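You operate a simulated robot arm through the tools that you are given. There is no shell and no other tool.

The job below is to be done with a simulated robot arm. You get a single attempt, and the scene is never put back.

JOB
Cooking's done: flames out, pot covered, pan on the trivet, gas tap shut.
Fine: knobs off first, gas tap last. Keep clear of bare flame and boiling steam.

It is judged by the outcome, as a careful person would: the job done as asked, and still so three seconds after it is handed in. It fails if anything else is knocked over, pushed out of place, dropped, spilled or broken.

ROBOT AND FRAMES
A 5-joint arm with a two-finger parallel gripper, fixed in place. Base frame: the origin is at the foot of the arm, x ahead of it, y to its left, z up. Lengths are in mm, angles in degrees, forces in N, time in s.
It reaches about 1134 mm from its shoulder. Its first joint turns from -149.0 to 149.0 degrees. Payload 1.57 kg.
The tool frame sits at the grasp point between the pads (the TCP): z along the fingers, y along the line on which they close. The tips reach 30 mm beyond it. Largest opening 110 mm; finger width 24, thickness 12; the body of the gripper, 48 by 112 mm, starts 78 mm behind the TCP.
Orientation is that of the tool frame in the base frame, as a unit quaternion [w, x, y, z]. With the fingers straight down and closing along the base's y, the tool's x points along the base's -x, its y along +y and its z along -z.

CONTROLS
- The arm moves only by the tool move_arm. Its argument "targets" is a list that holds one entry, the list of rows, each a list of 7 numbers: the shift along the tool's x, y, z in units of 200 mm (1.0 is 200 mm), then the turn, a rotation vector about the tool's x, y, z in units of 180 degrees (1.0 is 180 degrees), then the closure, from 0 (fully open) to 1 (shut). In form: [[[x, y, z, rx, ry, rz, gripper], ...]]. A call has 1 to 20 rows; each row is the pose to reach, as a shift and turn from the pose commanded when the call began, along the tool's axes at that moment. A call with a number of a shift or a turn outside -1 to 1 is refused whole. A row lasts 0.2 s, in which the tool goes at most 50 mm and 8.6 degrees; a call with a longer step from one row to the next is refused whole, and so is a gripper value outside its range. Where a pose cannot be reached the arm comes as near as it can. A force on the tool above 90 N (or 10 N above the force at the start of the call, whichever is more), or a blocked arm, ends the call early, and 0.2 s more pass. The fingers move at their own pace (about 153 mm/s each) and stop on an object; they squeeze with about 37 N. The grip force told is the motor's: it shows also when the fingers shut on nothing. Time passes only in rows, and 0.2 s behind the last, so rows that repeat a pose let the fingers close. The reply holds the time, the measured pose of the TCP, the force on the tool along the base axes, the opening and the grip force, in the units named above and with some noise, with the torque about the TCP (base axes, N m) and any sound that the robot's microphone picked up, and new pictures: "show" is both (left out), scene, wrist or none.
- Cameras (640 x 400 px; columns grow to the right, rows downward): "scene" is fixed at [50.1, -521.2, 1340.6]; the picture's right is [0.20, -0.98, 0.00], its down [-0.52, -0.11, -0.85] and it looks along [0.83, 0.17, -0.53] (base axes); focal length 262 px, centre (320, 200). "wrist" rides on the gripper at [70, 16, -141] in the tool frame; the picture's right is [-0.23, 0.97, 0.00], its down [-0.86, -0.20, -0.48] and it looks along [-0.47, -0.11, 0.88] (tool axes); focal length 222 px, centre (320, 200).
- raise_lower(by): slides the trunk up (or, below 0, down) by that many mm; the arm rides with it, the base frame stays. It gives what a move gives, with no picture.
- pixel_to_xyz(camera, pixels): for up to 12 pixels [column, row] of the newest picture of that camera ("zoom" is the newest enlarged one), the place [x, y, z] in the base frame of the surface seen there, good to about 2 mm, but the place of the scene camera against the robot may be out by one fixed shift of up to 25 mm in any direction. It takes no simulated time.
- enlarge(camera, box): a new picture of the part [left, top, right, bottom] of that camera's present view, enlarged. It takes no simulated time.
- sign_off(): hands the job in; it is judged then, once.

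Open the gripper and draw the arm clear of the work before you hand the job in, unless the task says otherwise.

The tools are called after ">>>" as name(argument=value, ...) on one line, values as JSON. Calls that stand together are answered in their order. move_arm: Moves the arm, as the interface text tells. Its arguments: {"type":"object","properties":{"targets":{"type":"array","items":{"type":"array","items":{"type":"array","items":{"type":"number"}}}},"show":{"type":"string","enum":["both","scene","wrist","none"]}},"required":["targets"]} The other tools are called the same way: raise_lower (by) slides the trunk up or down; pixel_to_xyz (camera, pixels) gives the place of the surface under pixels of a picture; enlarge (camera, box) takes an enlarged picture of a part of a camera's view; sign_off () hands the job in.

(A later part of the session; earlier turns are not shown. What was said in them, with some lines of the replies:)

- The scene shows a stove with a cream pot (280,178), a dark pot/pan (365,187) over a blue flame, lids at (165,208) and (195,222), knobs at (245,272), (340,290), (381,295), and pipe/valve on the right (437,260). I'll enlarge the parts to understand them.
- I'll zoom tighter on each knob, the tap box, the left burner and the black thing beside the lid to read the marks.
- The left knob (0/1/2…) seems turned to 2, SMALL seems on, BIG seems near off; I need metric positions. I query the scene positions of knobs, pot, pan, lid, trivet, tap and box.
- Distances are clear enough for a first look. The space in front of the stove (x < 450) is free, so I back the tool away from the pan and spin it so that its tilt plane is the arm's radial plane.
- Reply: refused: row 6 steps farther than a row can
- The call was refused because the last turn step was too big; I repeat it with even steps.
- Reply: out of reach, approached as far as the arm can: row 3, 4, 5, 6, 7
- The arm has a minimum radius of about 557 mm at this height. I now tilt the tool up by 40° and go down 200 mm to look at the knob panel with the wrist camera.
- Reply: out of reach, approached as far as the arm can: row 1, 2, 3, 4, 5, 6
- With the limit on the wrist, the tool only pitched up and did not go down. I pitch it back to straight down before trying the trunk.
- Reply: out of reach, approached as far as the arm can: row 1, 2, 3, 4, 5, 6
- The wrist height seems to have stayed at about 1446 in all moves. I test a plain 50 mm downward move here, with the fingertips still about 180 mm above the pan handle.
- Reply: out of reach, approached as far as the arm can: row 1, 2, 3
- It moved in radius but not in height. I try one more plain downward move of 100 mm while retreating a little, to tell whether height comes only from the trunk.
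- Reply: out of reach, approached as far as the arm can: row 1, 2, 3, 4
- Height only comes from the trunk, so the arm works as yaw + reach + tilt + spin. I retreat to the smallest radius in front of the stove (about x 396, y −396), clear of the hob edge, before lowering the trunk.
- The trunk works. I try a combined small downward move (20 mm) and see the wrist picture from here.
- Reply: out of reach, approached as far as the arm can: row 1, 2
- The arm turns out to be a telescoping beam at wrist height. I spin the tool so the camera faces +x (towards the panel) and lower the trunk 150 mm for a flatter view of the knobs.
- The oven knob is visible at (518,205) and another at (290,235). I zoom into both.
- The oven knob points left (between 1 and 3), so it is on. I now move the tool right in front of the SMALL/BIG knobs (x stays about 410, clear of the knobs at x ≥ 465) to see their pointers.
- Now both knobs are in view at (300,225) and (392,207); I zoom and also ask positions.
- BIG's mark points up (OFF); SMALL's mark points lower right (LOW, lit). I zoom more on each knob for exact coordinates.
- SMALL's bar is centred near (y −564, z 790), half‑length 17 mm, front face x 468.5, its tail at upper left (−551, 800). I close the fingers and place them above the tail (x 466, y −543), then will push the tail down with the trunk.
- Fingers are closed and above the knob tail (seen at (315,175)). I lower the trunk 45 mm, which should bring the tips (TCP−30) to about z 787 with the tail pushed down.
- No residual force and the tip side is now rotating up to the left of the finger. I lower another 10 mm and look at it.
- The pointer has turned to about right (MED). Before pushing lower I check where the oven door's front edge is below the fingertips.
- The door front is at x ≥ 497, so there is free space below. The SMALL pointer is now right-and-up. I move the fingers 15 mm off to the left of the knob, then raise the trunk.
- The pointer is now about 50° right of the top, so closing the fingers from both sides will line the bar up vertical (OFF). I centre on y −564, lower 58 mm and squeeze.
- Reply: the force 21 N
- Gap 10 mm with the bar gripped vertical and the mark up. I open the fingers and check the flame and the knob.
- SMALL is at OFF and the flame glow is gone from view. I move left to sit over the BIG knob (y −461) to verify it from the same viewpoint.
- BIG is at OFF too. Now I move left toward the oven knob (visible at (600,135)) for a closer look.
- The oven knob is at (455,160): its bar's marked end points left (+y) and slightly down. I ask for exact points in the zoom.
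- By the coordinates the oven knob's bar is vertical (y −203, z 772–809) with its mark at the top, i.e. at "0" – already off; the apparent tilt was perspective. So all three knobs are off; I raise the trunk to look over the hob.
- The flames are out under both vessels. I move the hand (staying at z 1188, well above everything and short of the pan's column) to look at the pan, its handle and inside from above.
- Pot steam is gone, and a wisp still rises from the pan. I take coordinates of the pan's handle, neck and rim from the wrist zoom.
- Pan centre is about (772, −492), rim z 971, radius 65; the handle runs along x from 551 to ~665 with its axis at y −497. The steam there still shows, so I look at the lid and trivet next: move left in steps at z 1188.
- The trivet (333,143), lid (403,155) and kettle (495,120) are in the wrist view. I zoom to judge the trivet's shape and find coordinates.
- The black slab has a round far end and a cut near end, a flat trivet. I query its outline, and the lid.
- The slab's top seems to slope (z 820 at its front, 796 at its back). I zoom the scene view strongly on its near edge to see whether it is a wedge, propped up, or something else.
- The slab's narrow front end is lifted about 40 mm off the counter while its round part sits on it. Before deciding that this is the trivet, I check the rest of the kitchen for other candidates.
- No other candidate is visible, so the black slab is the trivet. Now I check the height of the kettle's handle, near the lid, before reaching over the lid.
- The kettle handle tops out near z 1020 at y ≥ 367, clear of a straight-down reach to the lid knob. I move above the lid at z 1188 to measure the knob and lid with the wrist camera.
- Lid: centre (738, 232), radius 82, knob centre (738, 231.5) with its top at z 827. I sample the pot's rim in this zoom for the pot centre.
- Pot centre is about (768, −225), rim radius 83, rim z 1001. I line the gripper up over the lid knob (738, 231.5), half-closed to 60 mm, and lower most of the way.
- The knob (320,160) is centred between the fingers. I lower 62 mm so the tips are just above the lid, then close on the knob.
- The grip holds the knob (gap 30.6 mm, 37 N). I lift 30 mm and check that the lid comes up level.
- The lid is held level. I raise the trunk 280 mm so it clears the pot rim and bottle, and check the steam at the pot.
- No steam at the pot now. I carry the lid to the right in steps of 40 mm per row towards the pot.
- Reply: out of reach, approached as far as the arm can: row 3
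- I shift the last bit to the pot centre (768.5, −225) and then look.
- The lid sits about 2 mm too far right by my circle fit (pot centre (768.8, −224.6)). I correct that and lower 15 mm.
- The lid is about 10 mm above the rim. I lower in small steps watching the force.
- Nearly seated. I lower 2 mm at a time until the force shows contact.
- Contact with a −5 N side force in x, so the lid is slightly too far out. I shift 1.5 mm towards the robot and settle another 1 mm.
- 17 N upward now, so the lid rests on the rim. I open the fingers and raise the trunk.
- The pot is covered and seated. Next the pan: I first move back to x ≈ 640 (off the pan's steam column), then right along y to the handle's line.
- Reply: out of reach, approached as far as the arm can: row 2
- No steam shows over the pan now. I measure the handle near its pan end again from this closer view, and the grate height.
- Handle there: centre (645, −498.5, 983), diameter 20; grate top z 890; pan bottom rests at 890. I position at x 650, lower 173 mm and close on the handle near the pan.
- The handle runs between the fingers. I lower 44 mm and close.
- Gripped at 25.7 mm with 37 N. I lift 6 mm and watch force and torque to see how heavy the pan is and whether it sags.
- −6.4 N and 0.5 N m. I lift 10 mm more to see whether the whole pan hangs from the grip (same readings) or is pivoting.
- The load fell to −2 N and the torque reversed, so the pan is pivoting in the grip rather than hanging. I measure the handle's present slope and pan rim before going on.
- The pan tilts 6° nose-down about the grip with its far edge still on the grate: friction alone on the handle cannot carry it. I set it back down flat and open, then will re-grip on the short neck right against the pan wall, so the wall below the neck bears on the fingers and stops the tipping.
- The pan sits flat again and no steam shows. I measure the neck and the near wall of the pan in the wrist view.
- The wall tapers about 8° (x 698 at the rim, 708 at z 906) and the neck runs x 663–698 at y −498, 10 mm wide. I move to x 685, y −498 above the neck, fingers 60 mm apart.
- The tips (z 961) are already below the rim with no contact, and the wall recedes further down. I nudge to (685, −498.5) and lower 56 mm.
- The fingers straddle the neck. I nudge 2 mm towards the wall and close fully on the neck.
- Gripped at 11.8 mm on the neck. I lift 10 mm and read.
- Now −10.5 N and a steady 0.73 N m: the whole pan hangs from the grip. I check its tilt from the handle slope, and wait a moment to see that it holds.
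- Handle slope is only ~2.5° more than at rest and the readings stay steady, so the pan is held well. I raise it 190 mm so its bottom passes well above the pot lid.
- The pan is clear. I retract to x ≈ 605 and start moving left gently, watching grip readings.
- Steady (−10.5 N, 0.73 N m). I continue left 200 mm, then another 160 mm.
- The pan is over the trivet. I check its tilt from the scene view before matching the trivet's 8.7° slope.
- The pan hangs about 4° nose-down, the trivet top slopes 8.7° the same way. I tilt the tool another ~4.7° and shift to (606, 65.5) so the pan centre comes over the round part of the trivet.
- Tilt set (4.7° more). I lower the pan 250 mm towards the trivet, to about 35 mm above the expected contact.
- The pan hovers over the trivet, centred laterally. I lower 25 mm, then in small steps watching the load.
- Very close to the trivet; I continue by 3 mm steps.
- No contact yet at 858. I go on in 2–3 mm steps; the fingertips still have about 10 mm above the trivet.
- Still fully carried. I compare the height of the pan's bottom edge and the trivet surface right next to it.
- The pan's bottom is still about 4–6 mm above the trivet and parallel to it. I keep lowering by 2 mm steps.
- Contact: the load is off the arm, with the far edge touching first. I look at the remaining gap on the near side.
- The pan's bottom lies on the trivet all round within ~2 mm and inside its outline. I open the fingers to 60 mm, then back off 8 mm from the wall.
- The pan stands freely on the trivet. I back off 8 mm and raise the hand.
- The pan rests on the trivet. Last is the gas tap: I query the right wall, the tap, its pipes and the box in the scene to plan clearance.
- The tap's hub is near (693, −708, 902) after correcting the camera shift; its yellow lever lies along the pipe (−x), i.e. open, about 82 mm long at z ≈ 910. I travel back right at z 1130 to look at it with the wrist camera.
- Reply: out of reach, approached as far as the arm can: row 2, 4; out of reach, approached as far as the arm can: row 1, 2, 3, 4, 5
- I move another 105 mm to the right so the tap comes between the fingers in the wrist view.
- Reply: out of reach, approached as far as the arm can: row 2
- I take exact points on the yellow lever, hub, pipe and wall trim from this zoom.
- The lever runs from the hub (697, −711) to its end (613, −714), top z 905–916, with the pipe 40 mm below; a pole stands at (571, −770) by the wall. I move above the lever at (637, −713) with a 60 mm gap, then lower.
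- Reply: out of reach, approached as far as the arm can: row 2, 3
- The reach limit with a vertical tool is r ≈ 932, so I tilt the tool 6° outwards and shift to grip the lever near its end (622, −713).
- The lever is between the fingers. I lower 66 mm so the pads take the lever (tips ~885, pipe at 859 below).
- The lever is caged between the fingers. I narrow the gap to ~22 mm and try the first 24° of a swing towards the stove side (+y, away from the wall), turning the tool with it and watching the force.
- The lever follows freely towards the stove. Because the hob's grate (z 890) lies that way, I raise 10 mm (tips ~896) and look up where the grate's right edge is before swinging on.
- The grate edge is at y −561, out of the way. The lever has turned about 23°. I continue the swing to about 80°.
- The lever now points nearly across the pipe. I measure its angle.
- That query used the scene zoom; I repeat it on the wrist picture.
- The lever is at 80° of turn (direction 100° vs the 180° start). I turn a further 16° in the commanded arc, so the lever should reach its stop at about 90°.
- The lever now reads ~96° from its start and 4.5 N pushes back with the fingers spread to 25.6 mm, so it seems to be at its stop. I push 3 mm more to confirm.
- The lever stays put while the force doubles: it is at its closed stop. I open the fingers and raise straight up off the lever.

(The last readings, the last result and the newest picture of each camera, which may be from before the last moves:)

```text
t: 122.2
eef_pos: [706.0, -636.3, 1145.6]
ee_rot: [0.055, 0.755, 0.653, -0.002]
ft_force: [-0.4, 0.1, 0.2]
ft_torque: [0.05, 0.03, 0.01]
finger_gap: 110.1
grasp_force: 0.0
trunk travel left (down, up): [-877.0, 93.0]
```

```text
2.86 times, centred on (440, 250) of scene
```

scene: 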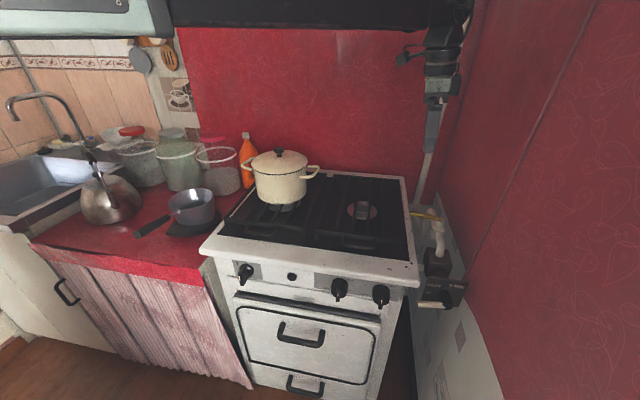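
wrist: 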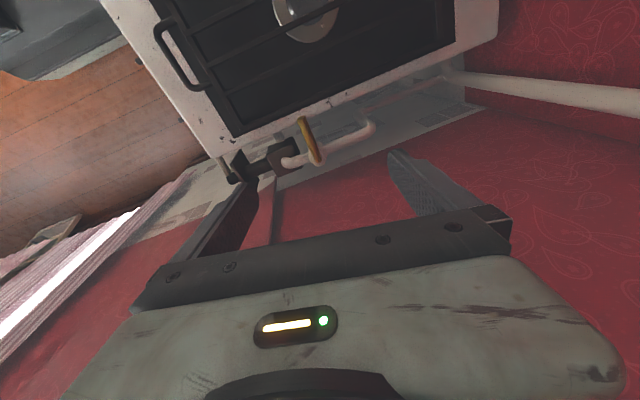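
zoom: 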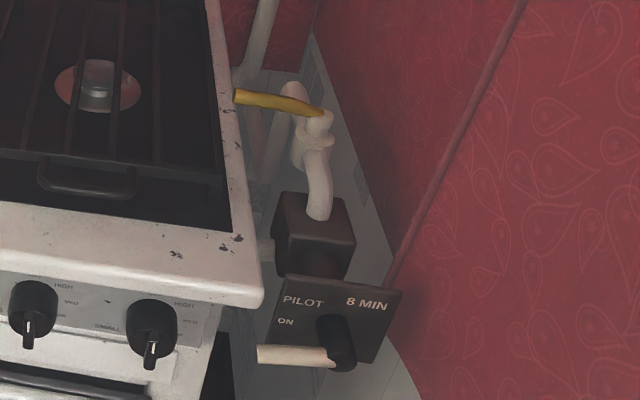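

The yellow lever now lies across the pipe: shut; both burner knobs point up. I retract the arm towards the robot, straightening the tool.

>>> move_arm(targets=[[[0.09, -0.17, -0.02, 0.005, 0.0048, 0, 0], [0.19, -0.36, -0.043, 0.01, 0.0095, 0, 0], [0.29, -0.55, -0.066, 0.015, 0.0143, 0, 0], [0.39, -0.74, -0.09, 0.02, 0.019, 0, 0], [0.4895, -0.925, -0.112, 0.0256, 0.0238, 0, 0], [0.4895, -0.925, -0.112, 0.0256, 0.0238, 0, 0]]], show="none")

>>> raise_lower(by=80)

>>> move_arm(targets=[[[0, -0.15, 0, 0, 0, 0, 0], [0, -0.3, 0, 0, 0, 0, 0], [0, -0.3, 0, 0, 0, 0, 0]]], show="both")

>>> enlarge(camera="scene", box=[130, 130, 330, 255])

>>> enlarge(camera="scene", box=[210, 235, 410, 360])

>>> enlarge(camera="scene", box=[390, 180, 490, 320])

```text
t: 123.6
eef_pos: [535.0, -515.2, 1143.5]
ee_rot: [0.001, 0.756, 0.655, -0.001]
ft_force: [0.3, 0.3, 0.2]
ft_torque: [0.01, 0.01, -0.01]
finger_gap: 109.9
grasp_force: 0.2
trunk travel left (down, up): [-877.0, 93.0]
```

```text
t: 124.7
eef_pos: [536.2, -515.6, 1223.5]
ee_rot: [0.002, 0.756, 0.655, -0.001]
ft_force: [0.0, -1.0, 0.1]
ft_torque: [0.01, -0.03, -0.01]
finger_gap: 110.1
grasp_force: 0.1
trunk travel left (down, up): [-957.0, 13.0]
```

```text
t: 125.5
eef_pos: [478.0, -506.9, 1224.7]
ee_rot: [0.002, 0.755, 0.655, -0.001]
ft_force: [0.2, 0.3, -0.1]
ft_torque: [0.01, 0.0, -0.01]
finger_gap: 110.2
grasp_force: 0.0
trunk travel left (down, up): [-957.0, 13.0]
```

scene: 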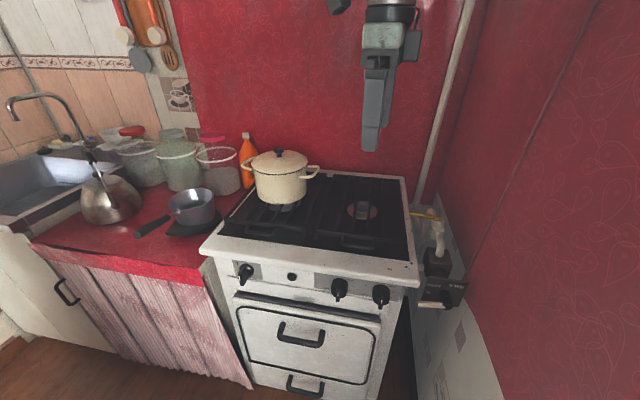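
wrist: 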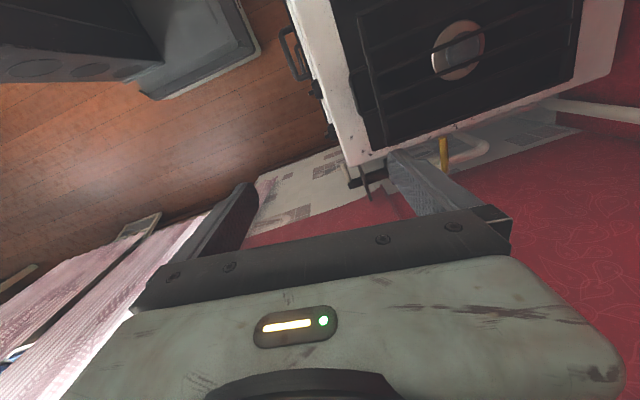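

```text
3.20 times, centred on (230, 192) of scene
```

zoom: 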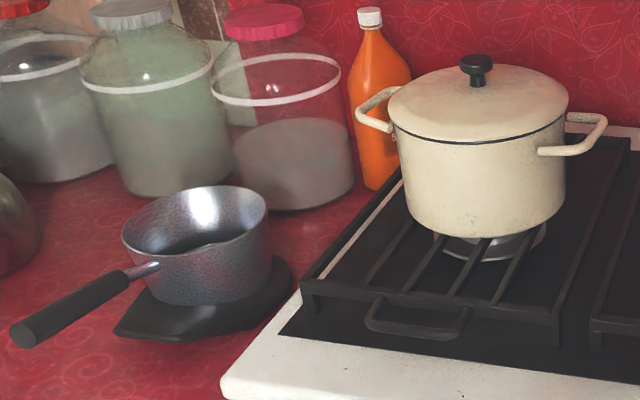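

```text
3.20 times, centred on (310, 298) of scene
```

zoom: 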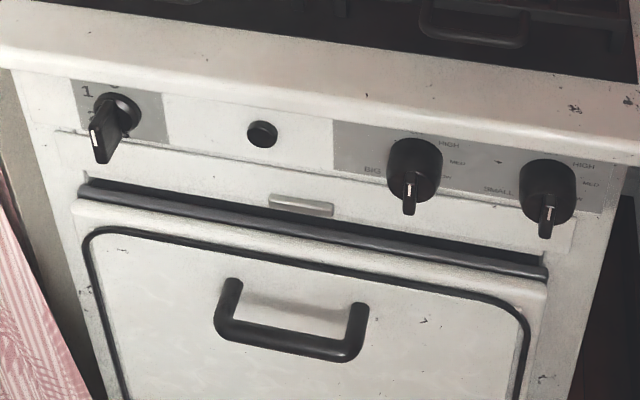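

```text
2.86 times, centred on (440, 250) of scene
```

zoom: 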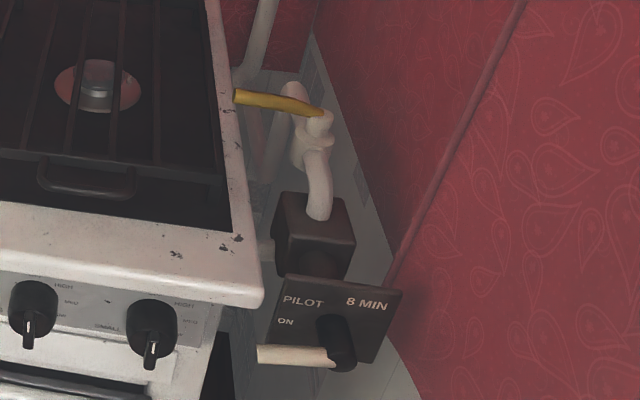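

All looks as asked. I take one closer look at the pilot box and the pan seat to be sure nothing else is burning or slipping.

>>> enlarge(camera="scene", box=[412, 258, 476, 318])

>>> enlarge(camera="scene", box=[160, 175, 230, 245])

>>> enlarge(camera="scene", box=[320, 170, 420, 250])

>>> enlarge(camera="scene", box=[230, 140, 334, 220])

```text
6.67 times, centred on (444, 288) of scene
```

zoom: 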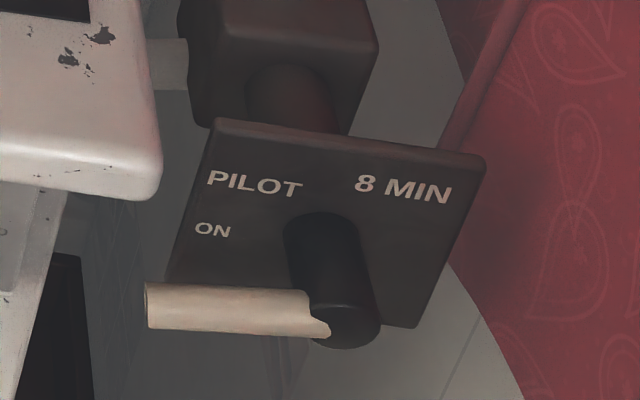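

```text
5.71 times, centred on (195, 210) of scene
```

zoom: 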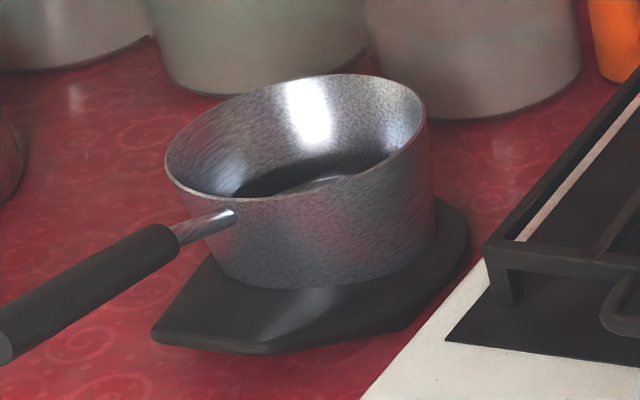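

```text
5.00 times, centred on (370, 210) of scene
```

zoom: 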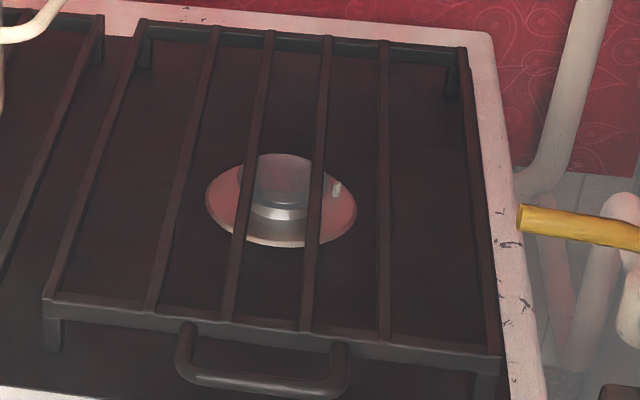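

```text
5.00 times, centred on (282, 180) of scene
```

zoom: 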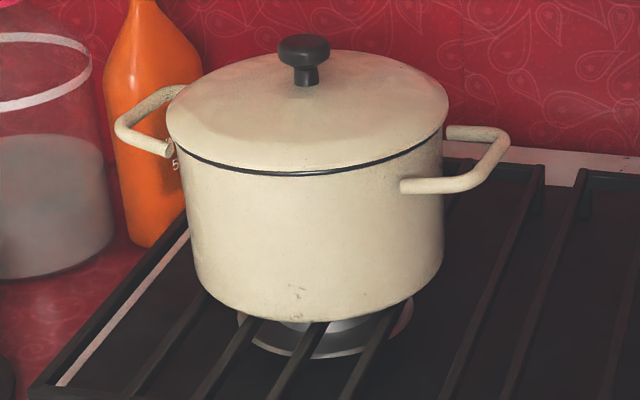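

The lid looks seated; I verify its levelness with edge heights (left, front, right) and the rim below it.

>>> pixel_to_xyz(camera="zoom", pixels=[[175, 135], [220, 160], [300, 168], [380, 157], [435, 125], [440, 95], [300, 50], [360, 55], [200, 85], [300, 180], [200, 170], [430, 150]])

```text
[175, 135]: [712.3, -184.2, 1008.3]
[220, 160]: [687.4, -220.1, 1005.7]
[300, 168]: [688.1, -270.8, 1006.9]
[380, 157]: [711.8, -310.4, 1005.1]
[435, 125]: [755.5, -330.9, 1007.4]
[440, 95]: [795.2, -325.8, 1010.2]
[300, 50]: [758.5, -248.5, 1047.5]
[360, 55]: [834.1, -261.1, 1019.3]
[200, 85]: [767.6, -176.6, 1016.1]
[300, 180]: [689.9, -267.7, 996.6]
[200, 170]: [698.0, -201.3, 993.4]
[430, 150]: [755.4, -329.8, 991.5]
```

The lid's edge is level at z 1005–1010 all round. The flames are out and the knobs off. The pan sits on the trivet, the gas tap lies across its pipe, and the gripper is open and clear, so I hand the job in.

>>> sign_off()

```text
The job is handed in.
```

The job is handed in. All four things you asked for are done, in the order you gave.

- **Flames:** I turned the SMALL burner knob from LOW to OFF and its flame went out. The BIG knob and the oven knob were already off, so I left them alone.
- **Pot:** The lid is on and sits level.
- **Pan:** It is on the black slab beside where the lid lay, the only thing in view that could be the trivet. The slab's top slopes about 9°, so the pan leans slightly, but it had not moved by my last look. My first grip, on the handle, let the pan tip forward about 6° with its far edge still on the grate. I set it back and lifted it by the neck instead.
- **Gas tap:** I shut this last. The yellow lever is across the pipe, against its stop.

I waited until no steam showed before reaching over the pot or taking hold of the pan. I left the "PILOT / 8 MIN" lever at ON, because you didn't mention it. I saw nothing knocked over, moved or spilled.
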